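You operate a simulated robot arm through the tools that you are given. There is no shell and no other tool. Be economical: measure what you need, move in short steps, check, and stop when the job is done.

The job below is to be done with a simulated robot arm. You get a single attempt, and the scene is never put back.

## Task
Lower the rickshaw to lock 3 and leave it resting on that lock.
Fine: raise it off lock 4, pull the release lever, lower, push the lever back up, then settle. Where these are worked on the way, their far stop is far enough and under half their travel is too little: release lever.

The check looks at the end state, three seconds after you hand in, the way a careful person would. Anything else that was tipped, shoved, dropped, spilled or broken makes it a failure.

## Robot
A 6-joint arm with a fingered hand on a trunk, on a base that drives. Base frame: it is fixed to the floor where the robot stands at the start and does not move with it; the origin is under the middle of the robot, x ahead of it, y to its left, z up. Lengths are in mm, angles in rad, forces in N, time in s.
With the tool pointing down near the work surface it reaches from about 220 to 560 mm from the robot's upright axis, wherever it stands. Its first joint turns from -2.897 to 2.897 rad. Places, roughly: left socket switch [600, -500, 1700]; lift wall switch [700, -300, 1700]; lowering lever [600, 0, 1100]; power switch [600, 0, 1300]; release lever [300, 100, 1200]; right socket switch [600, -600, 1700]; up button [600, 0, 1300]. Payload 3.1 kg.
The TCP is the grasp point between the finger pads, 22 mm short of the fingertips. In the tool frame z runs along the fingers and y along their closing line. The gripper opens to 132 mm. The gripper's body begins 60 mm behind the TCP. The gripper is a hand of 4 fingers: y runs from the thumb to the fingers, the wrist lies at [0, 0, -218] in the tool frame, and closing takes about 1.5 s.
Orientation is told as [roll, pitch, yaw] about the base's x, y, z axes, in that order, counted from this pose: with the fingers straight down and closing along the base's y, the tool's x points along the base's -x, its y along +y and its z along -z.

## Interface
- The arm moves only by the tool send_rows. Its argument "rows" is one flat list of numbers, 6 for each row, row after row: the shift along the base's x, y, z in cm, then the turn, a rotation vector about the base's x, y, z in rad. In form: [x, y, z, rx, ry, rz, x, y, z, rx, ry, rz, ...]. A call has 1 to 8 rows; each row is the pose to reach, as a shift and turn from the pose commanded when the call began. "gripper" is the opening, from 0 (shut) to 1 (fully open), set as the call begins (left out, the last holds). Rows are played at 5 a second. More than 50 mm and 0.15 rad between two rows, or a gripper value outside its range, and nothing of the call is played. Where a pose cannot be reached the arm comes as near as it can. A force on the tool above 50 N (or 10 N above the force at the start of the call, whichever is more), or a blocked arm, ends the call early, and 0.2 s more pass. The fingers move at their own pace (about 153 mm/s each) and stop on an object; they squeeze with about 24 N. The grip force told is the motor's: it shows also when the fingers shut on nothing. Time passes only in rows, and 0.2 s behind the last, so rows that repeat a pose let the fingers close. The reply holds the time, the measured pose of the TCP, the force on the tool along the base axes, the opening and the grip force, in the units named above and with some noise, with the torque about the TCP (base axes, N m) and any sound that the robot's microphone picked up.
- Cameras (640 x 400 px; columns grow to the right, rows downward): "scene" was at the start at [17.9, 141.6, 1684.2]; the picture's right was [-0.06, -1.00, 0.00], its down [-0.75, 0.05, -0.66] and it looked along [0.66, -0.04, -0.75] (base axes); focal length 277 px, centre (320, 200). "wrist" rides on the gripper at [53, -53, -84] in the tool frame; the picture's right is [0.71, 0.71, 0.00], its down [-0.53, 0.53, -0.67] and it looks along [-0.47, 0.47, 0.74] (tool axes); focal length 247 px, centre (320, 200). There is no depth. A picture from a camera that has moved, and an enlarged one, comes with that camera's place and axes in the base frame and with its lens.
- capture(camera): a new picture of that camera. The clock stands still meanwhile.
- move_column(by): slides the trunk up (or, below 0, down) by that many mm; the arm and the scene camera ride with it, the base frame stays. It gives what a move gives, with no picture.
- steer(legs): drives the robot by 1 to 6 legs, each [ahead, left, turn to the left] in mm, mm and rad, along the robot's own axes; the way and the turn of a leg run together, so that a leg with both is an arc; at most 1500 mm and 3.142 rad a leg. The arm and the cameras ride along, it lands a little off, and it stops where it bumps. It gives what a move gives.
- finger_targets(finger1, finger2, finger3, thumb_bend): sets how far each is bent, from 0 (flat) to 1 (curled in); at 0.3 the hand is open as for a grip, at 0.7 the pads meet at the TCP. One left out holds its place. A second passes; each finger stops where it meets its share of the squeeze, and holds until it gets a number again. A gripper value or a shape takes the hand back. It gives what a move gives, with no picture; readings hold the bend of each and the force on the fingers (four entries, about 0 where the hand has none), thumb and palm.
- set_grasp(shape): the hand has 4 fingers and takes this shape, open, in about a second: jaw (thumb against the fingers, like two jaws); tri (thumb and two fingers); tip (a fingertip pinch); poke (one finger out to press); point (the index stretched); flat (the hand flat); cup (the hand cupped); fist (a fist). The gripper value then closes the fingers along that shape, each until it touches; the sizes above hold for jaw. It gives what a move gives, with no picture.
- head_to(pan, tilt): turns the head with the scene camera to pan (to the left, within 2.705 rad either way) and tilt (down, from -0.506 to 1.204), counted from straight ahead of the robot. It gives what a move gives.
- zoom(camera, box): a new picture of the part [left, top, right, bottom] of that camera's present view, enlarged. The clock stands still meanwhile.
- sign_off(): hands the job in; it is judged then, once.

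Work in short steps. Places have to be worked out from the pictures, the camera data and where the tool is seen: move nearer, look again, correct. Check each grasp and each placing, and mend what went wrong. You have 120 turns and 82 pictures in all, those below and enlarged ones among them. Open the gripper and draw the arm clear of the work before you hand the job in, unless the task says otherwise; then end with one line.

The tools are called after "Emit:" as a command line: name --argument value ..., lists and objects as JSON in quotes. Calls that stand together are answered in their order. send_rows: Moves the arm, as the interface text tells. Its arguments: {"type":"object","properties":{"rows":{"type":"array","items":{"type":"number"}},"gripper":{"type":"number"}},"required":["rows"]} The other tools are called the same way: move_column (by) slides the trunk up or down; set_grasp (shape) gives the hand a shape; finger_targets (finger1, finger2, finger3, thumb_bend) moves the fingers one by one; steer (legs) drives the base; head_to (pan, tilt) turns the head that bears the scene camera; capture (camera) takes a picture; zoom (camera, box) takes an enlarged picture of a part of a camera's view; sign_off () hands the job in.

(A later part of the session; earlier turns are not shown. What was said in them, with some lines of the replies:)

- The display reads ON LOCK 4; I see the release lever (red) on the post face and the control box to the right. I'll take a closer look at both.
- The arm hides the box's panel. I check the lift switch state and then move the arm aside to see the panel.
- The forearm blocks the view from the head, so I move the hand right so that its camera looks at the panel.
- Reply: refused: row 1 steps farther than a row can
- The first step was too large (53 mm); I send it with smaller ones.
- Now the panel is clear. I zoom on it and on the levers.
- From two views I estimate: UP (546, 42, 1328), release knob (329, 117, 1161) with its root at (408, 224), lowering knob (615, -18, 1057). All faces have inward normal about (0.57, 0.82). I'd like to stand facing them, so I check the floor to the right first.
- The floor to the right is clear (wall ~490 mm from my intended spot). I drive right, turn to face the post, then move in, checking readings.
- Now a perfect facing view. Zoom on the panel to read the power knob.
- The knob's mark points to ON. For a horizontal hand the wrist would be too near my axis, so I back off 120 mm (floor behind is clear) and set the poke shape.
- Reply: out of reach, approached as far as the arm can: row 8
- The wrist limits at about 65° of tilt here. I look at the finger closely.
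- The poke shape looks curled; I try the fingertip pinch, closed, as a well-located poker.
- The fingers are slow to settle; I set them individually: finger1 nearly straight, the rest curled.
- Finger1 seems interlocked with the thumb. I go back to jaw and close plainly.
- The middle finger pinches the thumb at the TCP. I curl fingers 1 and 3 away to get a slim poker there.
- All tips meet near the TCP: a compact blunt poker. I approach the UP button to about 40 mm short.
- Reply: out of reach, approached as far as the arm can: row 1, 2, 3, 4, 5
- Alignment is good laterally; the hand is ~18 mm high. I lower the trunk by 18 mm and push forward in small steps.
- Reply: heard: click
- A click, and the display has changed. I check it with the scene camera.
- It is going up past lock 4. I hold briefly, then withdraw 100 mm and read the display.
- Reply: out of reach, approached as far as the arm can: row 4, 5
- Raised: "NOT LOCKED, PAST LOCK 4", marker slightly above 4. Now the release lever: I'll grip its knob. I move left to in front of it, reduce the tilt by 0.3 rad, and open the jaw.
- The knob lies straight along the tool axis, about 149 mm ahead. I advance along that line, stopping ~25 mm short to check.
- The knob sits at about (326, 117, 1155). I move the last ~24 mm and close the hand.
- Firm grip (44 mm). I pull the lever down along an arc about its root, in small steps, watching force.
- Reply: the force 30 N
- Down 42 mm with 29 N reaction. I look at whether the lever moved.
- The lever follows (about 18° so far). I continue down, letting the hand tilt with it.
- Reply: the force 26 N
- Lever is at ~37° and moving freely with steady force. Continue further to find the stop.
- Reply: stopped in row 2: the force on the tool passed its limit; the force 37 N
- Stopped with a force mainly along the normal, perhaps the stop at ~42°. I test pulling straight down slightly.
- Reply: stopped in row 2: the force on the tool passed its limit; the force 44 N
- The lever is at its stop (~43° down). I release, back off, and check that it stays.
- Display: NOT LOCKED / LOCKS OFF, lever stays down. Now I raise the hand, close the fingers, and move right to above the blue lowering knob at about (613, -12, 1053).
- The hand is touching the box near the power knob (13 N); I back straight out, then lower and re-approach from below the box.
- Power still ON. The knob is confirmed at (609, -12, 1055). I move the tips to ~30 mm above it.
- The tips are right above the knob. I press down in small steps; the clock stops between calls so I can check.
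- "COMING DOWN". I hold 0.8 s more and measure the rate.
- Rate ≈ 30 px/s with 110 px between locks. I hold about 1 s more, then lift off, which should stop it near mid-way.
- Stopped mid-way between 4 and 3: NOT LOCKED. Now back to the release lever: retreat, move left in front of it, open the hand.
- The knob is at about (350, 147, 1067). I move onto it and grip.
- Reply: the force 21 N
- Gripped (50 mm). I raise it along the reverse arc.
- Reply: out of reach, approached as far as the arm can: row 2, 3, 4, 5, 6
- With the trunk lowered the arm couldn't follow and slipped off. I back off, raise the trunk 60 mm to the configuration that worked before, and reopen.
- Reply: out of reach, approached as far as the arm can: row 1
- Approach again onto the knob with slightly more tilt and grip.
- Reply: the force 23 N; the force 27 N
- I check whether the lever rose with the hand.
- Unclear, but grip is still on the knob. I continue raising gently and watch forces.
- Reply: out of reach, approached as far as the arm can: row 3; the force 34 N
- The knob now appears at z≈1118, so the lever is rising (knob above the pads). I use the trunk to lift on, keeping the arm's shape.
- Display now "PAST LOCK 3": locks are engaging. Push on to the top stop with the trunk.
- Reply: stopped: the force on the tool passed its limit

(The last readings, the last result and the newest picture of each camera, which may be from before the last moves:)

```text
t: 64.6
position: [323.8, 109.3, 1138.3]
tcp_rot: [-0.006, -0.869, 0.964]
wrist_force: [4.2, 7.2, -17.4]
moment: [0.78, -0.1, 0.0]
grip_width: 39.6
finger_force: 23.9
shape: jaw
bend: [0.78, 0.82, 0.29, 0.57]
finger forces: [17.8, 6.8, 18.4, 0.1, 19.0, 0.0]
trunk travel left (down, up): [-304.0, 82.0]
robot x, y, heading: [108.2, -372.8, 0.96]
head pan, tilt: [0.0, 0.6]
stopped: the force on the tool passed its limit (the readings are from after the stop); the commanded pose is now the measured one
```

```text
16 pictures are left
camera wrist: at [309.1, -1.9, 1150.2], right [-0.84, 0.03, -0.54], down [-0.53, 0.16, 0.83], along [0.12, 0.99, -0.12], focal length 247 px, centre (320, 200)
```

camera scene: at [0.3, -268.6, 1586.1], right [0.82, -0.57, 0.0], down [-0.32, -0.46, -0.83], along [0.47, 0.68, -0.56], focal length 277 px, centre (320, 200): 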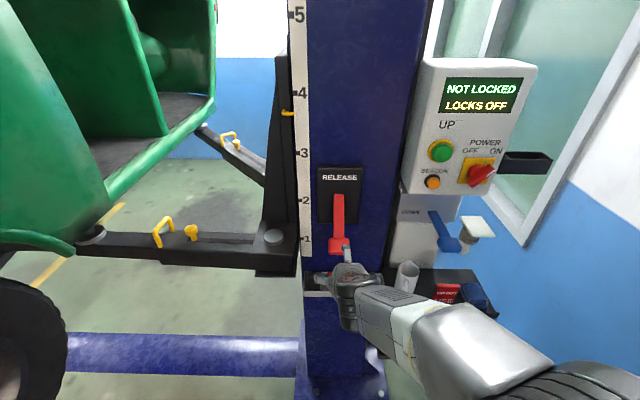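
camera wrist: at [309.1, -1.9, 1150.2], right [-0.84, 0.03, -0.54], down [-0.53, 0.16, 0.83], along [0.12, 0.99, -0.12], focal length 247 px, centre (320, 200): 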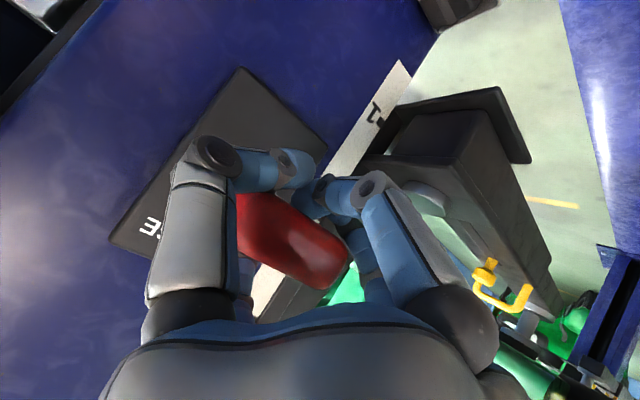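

The top stop is reached (force limit). I open and retreat along the tool axis.

Emit:
send_rows --rows '[0, 0, 0, 0, 0, 0, 0, 0, 0, 0, 0, 0, 0, 0, 0, 0, 0, 0, 0, 0, 0, 0, 0, 0, 0, 0, 0, 0, 0, 0]' --gripper 1

Emit:
send_rows --rows '[-1.7, -2.4, 1.5, 0, 0, 0, -3.4, -4.8, 3, 0, 0, 0, -5.1, -7.2, 4.5, 0, 0, 0, -6.8, -9.6, 6, 0, 0, 0]'

Emit:
capture --camera "wrist"

Emit:
capture --camera "scene"

```text
t: 65.8
position: [321.7, 107.6, 1140.9]
tcp_rot: [-0.007, -0.879, 0.963]
wrist_force: [-0.1, -0.5, 0.2]
moment: [-0.03, 0.0, 0.02]
grip_width: 131.9
finger_force: 0.0
shape: jaw
bend: [0.3, 0.3, 0.3, 0.3]
finger forces: [0.0, 0.0, 0.0, 0.1, 0.0, 0.0]
trunk travel left (down, up): [-304.0, 82.0]
robot x, y, heading: [106.0, -374.7, 0.957]
head pan, tilt: [0.0, 0.6]
```

```text
t: 66.8
position: [249.1, 10.1, 1176.1]
tcp_rot: [-0.003, -0.888, 0.958]
wrist_force: [-0.5, -0.2, 0.1]
moment: [0.04, -0.01, 0.01]
grip_width: 132.1
finger_force: 0.0
shape: jaw
bend: [0.3, 0.3, 0.3, 0.3]
finger forces: [0.0, 0.0, 0.0, 0.0, 0.0, 0.0]
out of reach, approached as far as the arm can: row 2, 3, 4
trunk travel left (down, up): [-304.0, 82.0]
robot x, y, heading: [105.2, -377.1, 0.96]
head pan, tilt: [0.0, 0.6]
```

```text
15 pictures are left
camera wrist: at [233.7, -101.4, 1185.5], right [-0.83, 0.04, -0.55], down [-0.54, 0.15, 0.83], along [0.12, 0.99, -0.1], focal length 247 px, centre (320, 200)
```

wrist: 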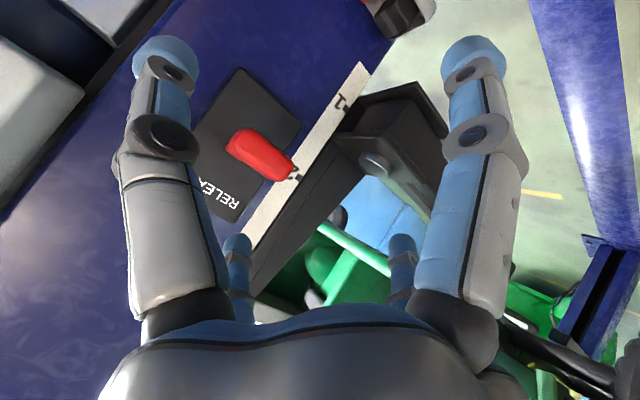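

```text
14 pictures are left
camera scene: at [-0.2, -269.8, 1641.9], right [0.82, -0.57, 0.0], down [-0.32, -0.46, -0.83], along [0.47, 0.68, -0.56], focal length 277 px, centre (320, 200)
```

scene: 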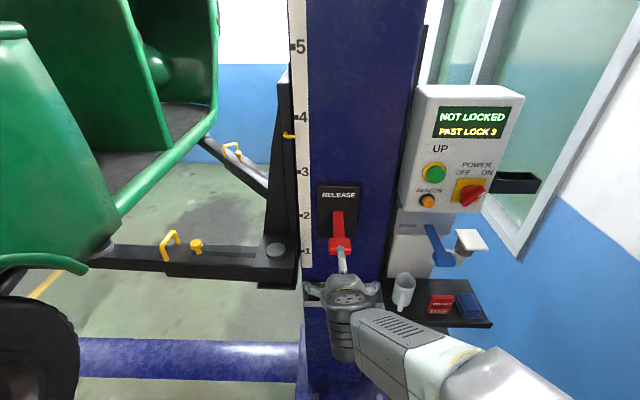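

Lever is fully up again (knob z≈1158), display "NOT LOCKED / PAST LOCK 3". I close the hand and go back to in front of the blue lever in the earlier configuration.

Emit:
send_rows --rows '[3.7, -1.3, 1, 0, 0, 0, 7.4, -2.6, 2, 0, 0, 0, 11.1, -3.9, 3, 0, 0, 0, 14.8, -5.2, 4, 0, 0, 0, 18.5, -6.5, 5, 0, 0, 0, 22.2, -7.8, 6, 0, 0, 0, 26, -9.2, 7, 0, 0, 0, 29.7, -10.6, 7, 0, 0, 0]' --gripper 0

Emit:
move_column --by -116

```text
t: 68.6
position: [546.9, -96.8, 1243.1]
tcp_rot: [-0.005, -0.877, 0.961]
wrist_force: [0.1, -0.9, 0.6]
moment: [0.02, 0.04, 0.01]
grip_width: 0.0
finger_force: 23.0
shape: jaw
bend: [0.7, 0.7, 0.7, 0.7]
finger forces: [0.0, 0.1, 0.1, 0.1, 0.0, 0.0]
out of reach, approached as far as the arm can: row 1, 2, 3
trunk travel left (down, up): [-304.0, 82.0]
robot x, y, heading: [105.3, -374.2, 0.958]
head pan, tilt: [0.0, 0.6]
```

```text
t: 70.1
position: [547.2, -96.2, 1129.3]
tcp_rot: [-0.007, -0.879, 0.962]
wrist_force: [1.2, -1.1, 0.3]
moment: [0.03, -0.01, 0.01]
grip_width: 0.0
finger_force: 23.2
shape: jaw
bend: [0.7, 0.7, 0.7, 0.7]
finger forces: [0.0, 0.0, 0.0, 0.1, 0.1, 0.0]
trunk travel left (down, up): [-188.0, 198.0]
robot x, y, heading: [105.8, -373.1, 0.955]
head pan, tilt: [0.0, 0.6]
```

Same place as before; I move to above the knob, then press to z≈1064 as earlier.

Emit:
send_rows --rows '[2, 2.5, 0, 0, 0, 0, 4, 5, -0.5, 0, 0, 0, 5.7, 7.1, -1, 0, 0, 0, 5.7, 7.1, -1, 0, 0, 0]'

Emit:
send_rows --rows '[0, 0, -1.5, 0, 0, 0, 0, 0, -3, 0, 0, 0, 0, 0, -4.2, 0, 0, 0, 0.1, 0.1, -5.5, 0, 0, 0, 0.1, 0.1, -5.5, 0, 0, 0, 0.1, 0.1, -5.5, 0, 0, 0]'

Emit:
zoom --camera "scene" --box '[260, 20, 560, 260]'

```text
t: 71.1
position: [603.7, -25.3, 1119.0]
tcp_rot: [-0.006, -0.879, 0.962]
wrist_force: [-1.1, 0.1, 0.8]
moment: [-0.01, -0.01, 0.02]
grip_width: 0.0
finger_force: 23.7
shape: jaw
bend: [0.7, 0.7, 0.7, 0.7]
finger forces: [0.0, 0.1, 0.1, 0.0, 0.0, 0.0]
trunk travel left (down, up): [-188.0, 198.0]
robot x, y, heading: [102.4, -376.3, 0.961]
head pan, tilt: [0.0, 0.6]
```

```text
t: 72.5
position: [605.2, -24.3, 1064.2]
tcp_rot: [-0.008, -0.877, 0.962]
wrist_force: [-0.5, -0.8, 4.2]
moment: [0.04, -0.02, -0.04]
grip_width: 0.0
finger_force: 24.0
shape: jaw
bend: [0.7, 0.7, 0.7, 0.7]
finger forces: [0.1, 0.1, 0.0, 0.0, 0.0, 0.0]
trunk travel left (down, up): [-188.0, 198.0]
robot x, y, heading: [99.7, -371.7, 0.958]
head pan, tilt: [0.0, 0.6]
```

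```text
1.67 times, centred on (410, 140) of scene
camera zoom: at [-0.1, -269.3, 1526.4], right [0.82, -0.57, 0.0], down [-0.32, -0.46, -0.83], along [0.47, 0.68, -0.56], focal length 462 px, centre (170, 300)
```

zoom: 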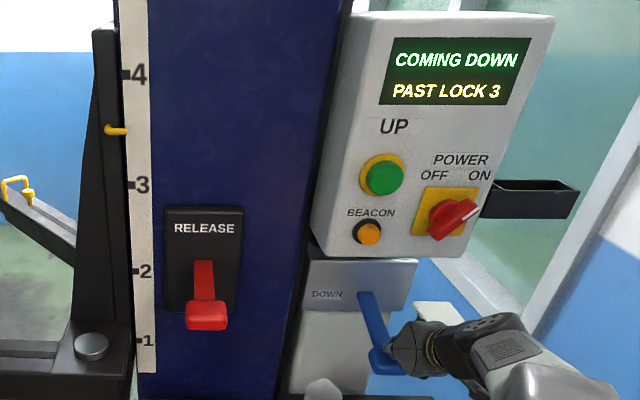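

Coming down with locks engaged, about 55 px (≈2 s) to go. I keep holding.

Emit:
send_rows --rows '[0, 0, 0, 0, 0, 0, 0, 0, 0, 0, 0, 0, 0, 0, 0, 0, 0, 0, 0, 0, 0, 0, 0, 0, 0, 0, 0, 0, 0, 0, 0, 0, 0, 0, 0, 0, 0, 0, 0, 0, 0, 0, 0, 0, 0, 0, 0, 0]'

Emit:
zoom --camera "scene" --box '[260, 20, 560, 260]'

```text
t: 74.3
position: [606.1, -24.0, 1062.9]
tcp_rot: [-0.008, -0.878, 0.961]
wrist_force: [0.9, -0.1, 3.1]
moment: [0.05, -0.01, 0.0]
grip_width: 0.0
finger_force: 24.4
shape: jaw
bend: [0.7, 0.7, 0.7, 0.7]
finger forces: [0.1, 0.0, 0.1, 0.0, 0.0, 0.1]
trunk travel left (down, up): [-188.0, 198.0]
robot x, y, heading: [103.9, -377.7, 0.96]
head pan, tilt: [0.0, 0.6]
```

```text
1.67 times, centred on (410, 140) of scene
camera zoom: at [-0.1, -269.3, 1526.4], right [0.82, -0.57, 0.0], down [-0.32, -0.46, -0.83], along [0.47, 0.68, -0.56], focal length 462 px, centre (170, 300)
```

zoom: 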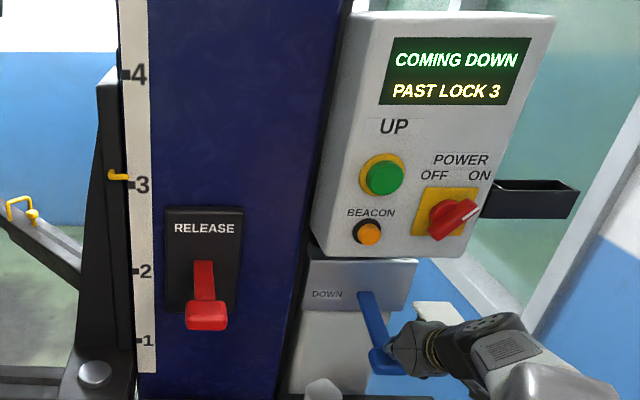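

Nearly at 3. Hold a bit more.

Emit:
send_rows --rows '[0, 0, 0, 0, 0, 0, 0, 0, 0, 0, 0, 0, 0, 0, 0, 0, 0, 0, 0, 0, 0, 0, 0, 0, 0, 0, 0, 0, 0, 0]'

Emit:
zoom --camera "scene" --box '[260, 20, 560, 260]'

```text
t: 75.5
position: [604.9, -24.4, 1063.1]
tcp_rot: [-0.007, -0.879, 0.961]
wrist_force: [0.0, -1.3, 3.7]
moment: [0.02, -0.01, -0.03]
grip_width: 0.0
finger_force: 24.1
shape: jaw
bend: [0.7, 0.7, 0.7, 0.7]
finger forces: [0.1, 0.0, 0.1, 0.0, 0.0, 0.0]
trunk travel left (down, up): [-188.0, 198.0]
robot x, y, heading: [106.4, -376.7, 0.956]
head pan, tilt: [0.0, 0.6]
```

```text
1.67 times, centred on (410, 140) of scene
camera zoom: at [-0.1, -269.3, 1526.4], right [0.82, -0.57, 0.0], down [-0.32, -0.46, -0.83], along [0.47, 0.68, -0.56], focal length 462 px, centre (170, 300)
```

zoom: 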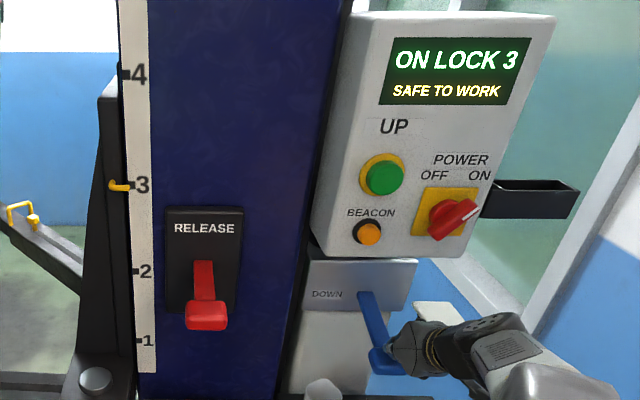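

"ON LOCK 3 / SAFE TO WORK". I lift off the lever, retreat clear, open the hand, and take a final look.

Emit:
send_rows --rows '[0, 0, 2.5, 0, 0, 0, -0.5, -0.7, 6, 0, 0, 0, -2.5, -3.5, 6, 0, 0, 0, -4.5, -6.3, 6, 0, 0, 0, -6.5, -9.1, 6, 0, 0, 0, -8.5, -12, 6, 0, 0, 0]'

Emit:
send_rows --rows '[0, 0, 0, 0, 0, 0, 0, 0, 0, 0, 0, 0, 0, 0, 0, 0, 0, 0, 0, 0, 0, 0, 0, 0, 0, 0, 0, 0, 0, 0]' --gripper 1

Emit:
capture --camera "scene"

```text
t: 76.9
position: [519.5, -142.4, 1122.9]
tcp_rot: [-0.009, -0.878, 0.963]
wrist_force: [-0.8, -0.7, 0.3]
moment: [0.01, 0.02, 0.03]
grip_width: 0.0
finger_force: 24.3
shape: jaw
bend: [0.7, 0.7, 0.7, 0.7]
finger forces: [0.0, 0.0, 0.0, 0.1, 0.0, 0.1]
trunk travel left (down, up): [-188.0, 198.0]
robot x, y, heading: [105.3, -378.1, 0.962]
head pan, tilt: [0.0, 0.6]
```

```text
t: 78.1
position: [521.5, -142.5, 1122.5]
tcp_rot: [-0.008, -0.878, 0.963]
wrist_force: [-0.5, 0.8, 0.0]
moment: [0.0, 0.03, -0.03]
grip_width: 131.8
finger_force: 0.0
shape: jaw
bend: [0.3, 0.3, 0.3, 0.3]
finger forces: [0.1, 0.0, 0.0, 0.0, 0.1, 0.0]
trunk travel left (down, up): [-188.0, 198.0]
robot x, y, heading: [108.0, -375.2, 0.963]
head pan, tilt: [0.0, 0.6]
```

```text
10 pictures are left
camera scene: at [0.3, -268.8, 1526.4], right [0.82, -0.57, 0.0], down [-0.32, -0.46, -0.83], along [0.47, 0.68, -0.56], focal length 277 px, centre (320, 200)
```

scene: 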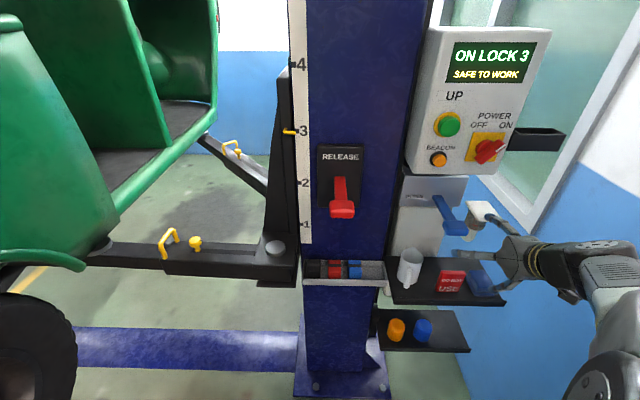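

The display reads ON LOCK 3 / SAFE TO WORK, the release lever is up, the lowering lever has sprung back, power is on, nothing else is disturbed, and the arm is clear. I hand it in.

Emit:
sign_off

```text
The job is handed in.
```

The rickshaw is resting on lock 3: the display reads "ON LOCK 3 / SAFE TO WORK", the release lever is back up, and the arm is clear with the hand open.
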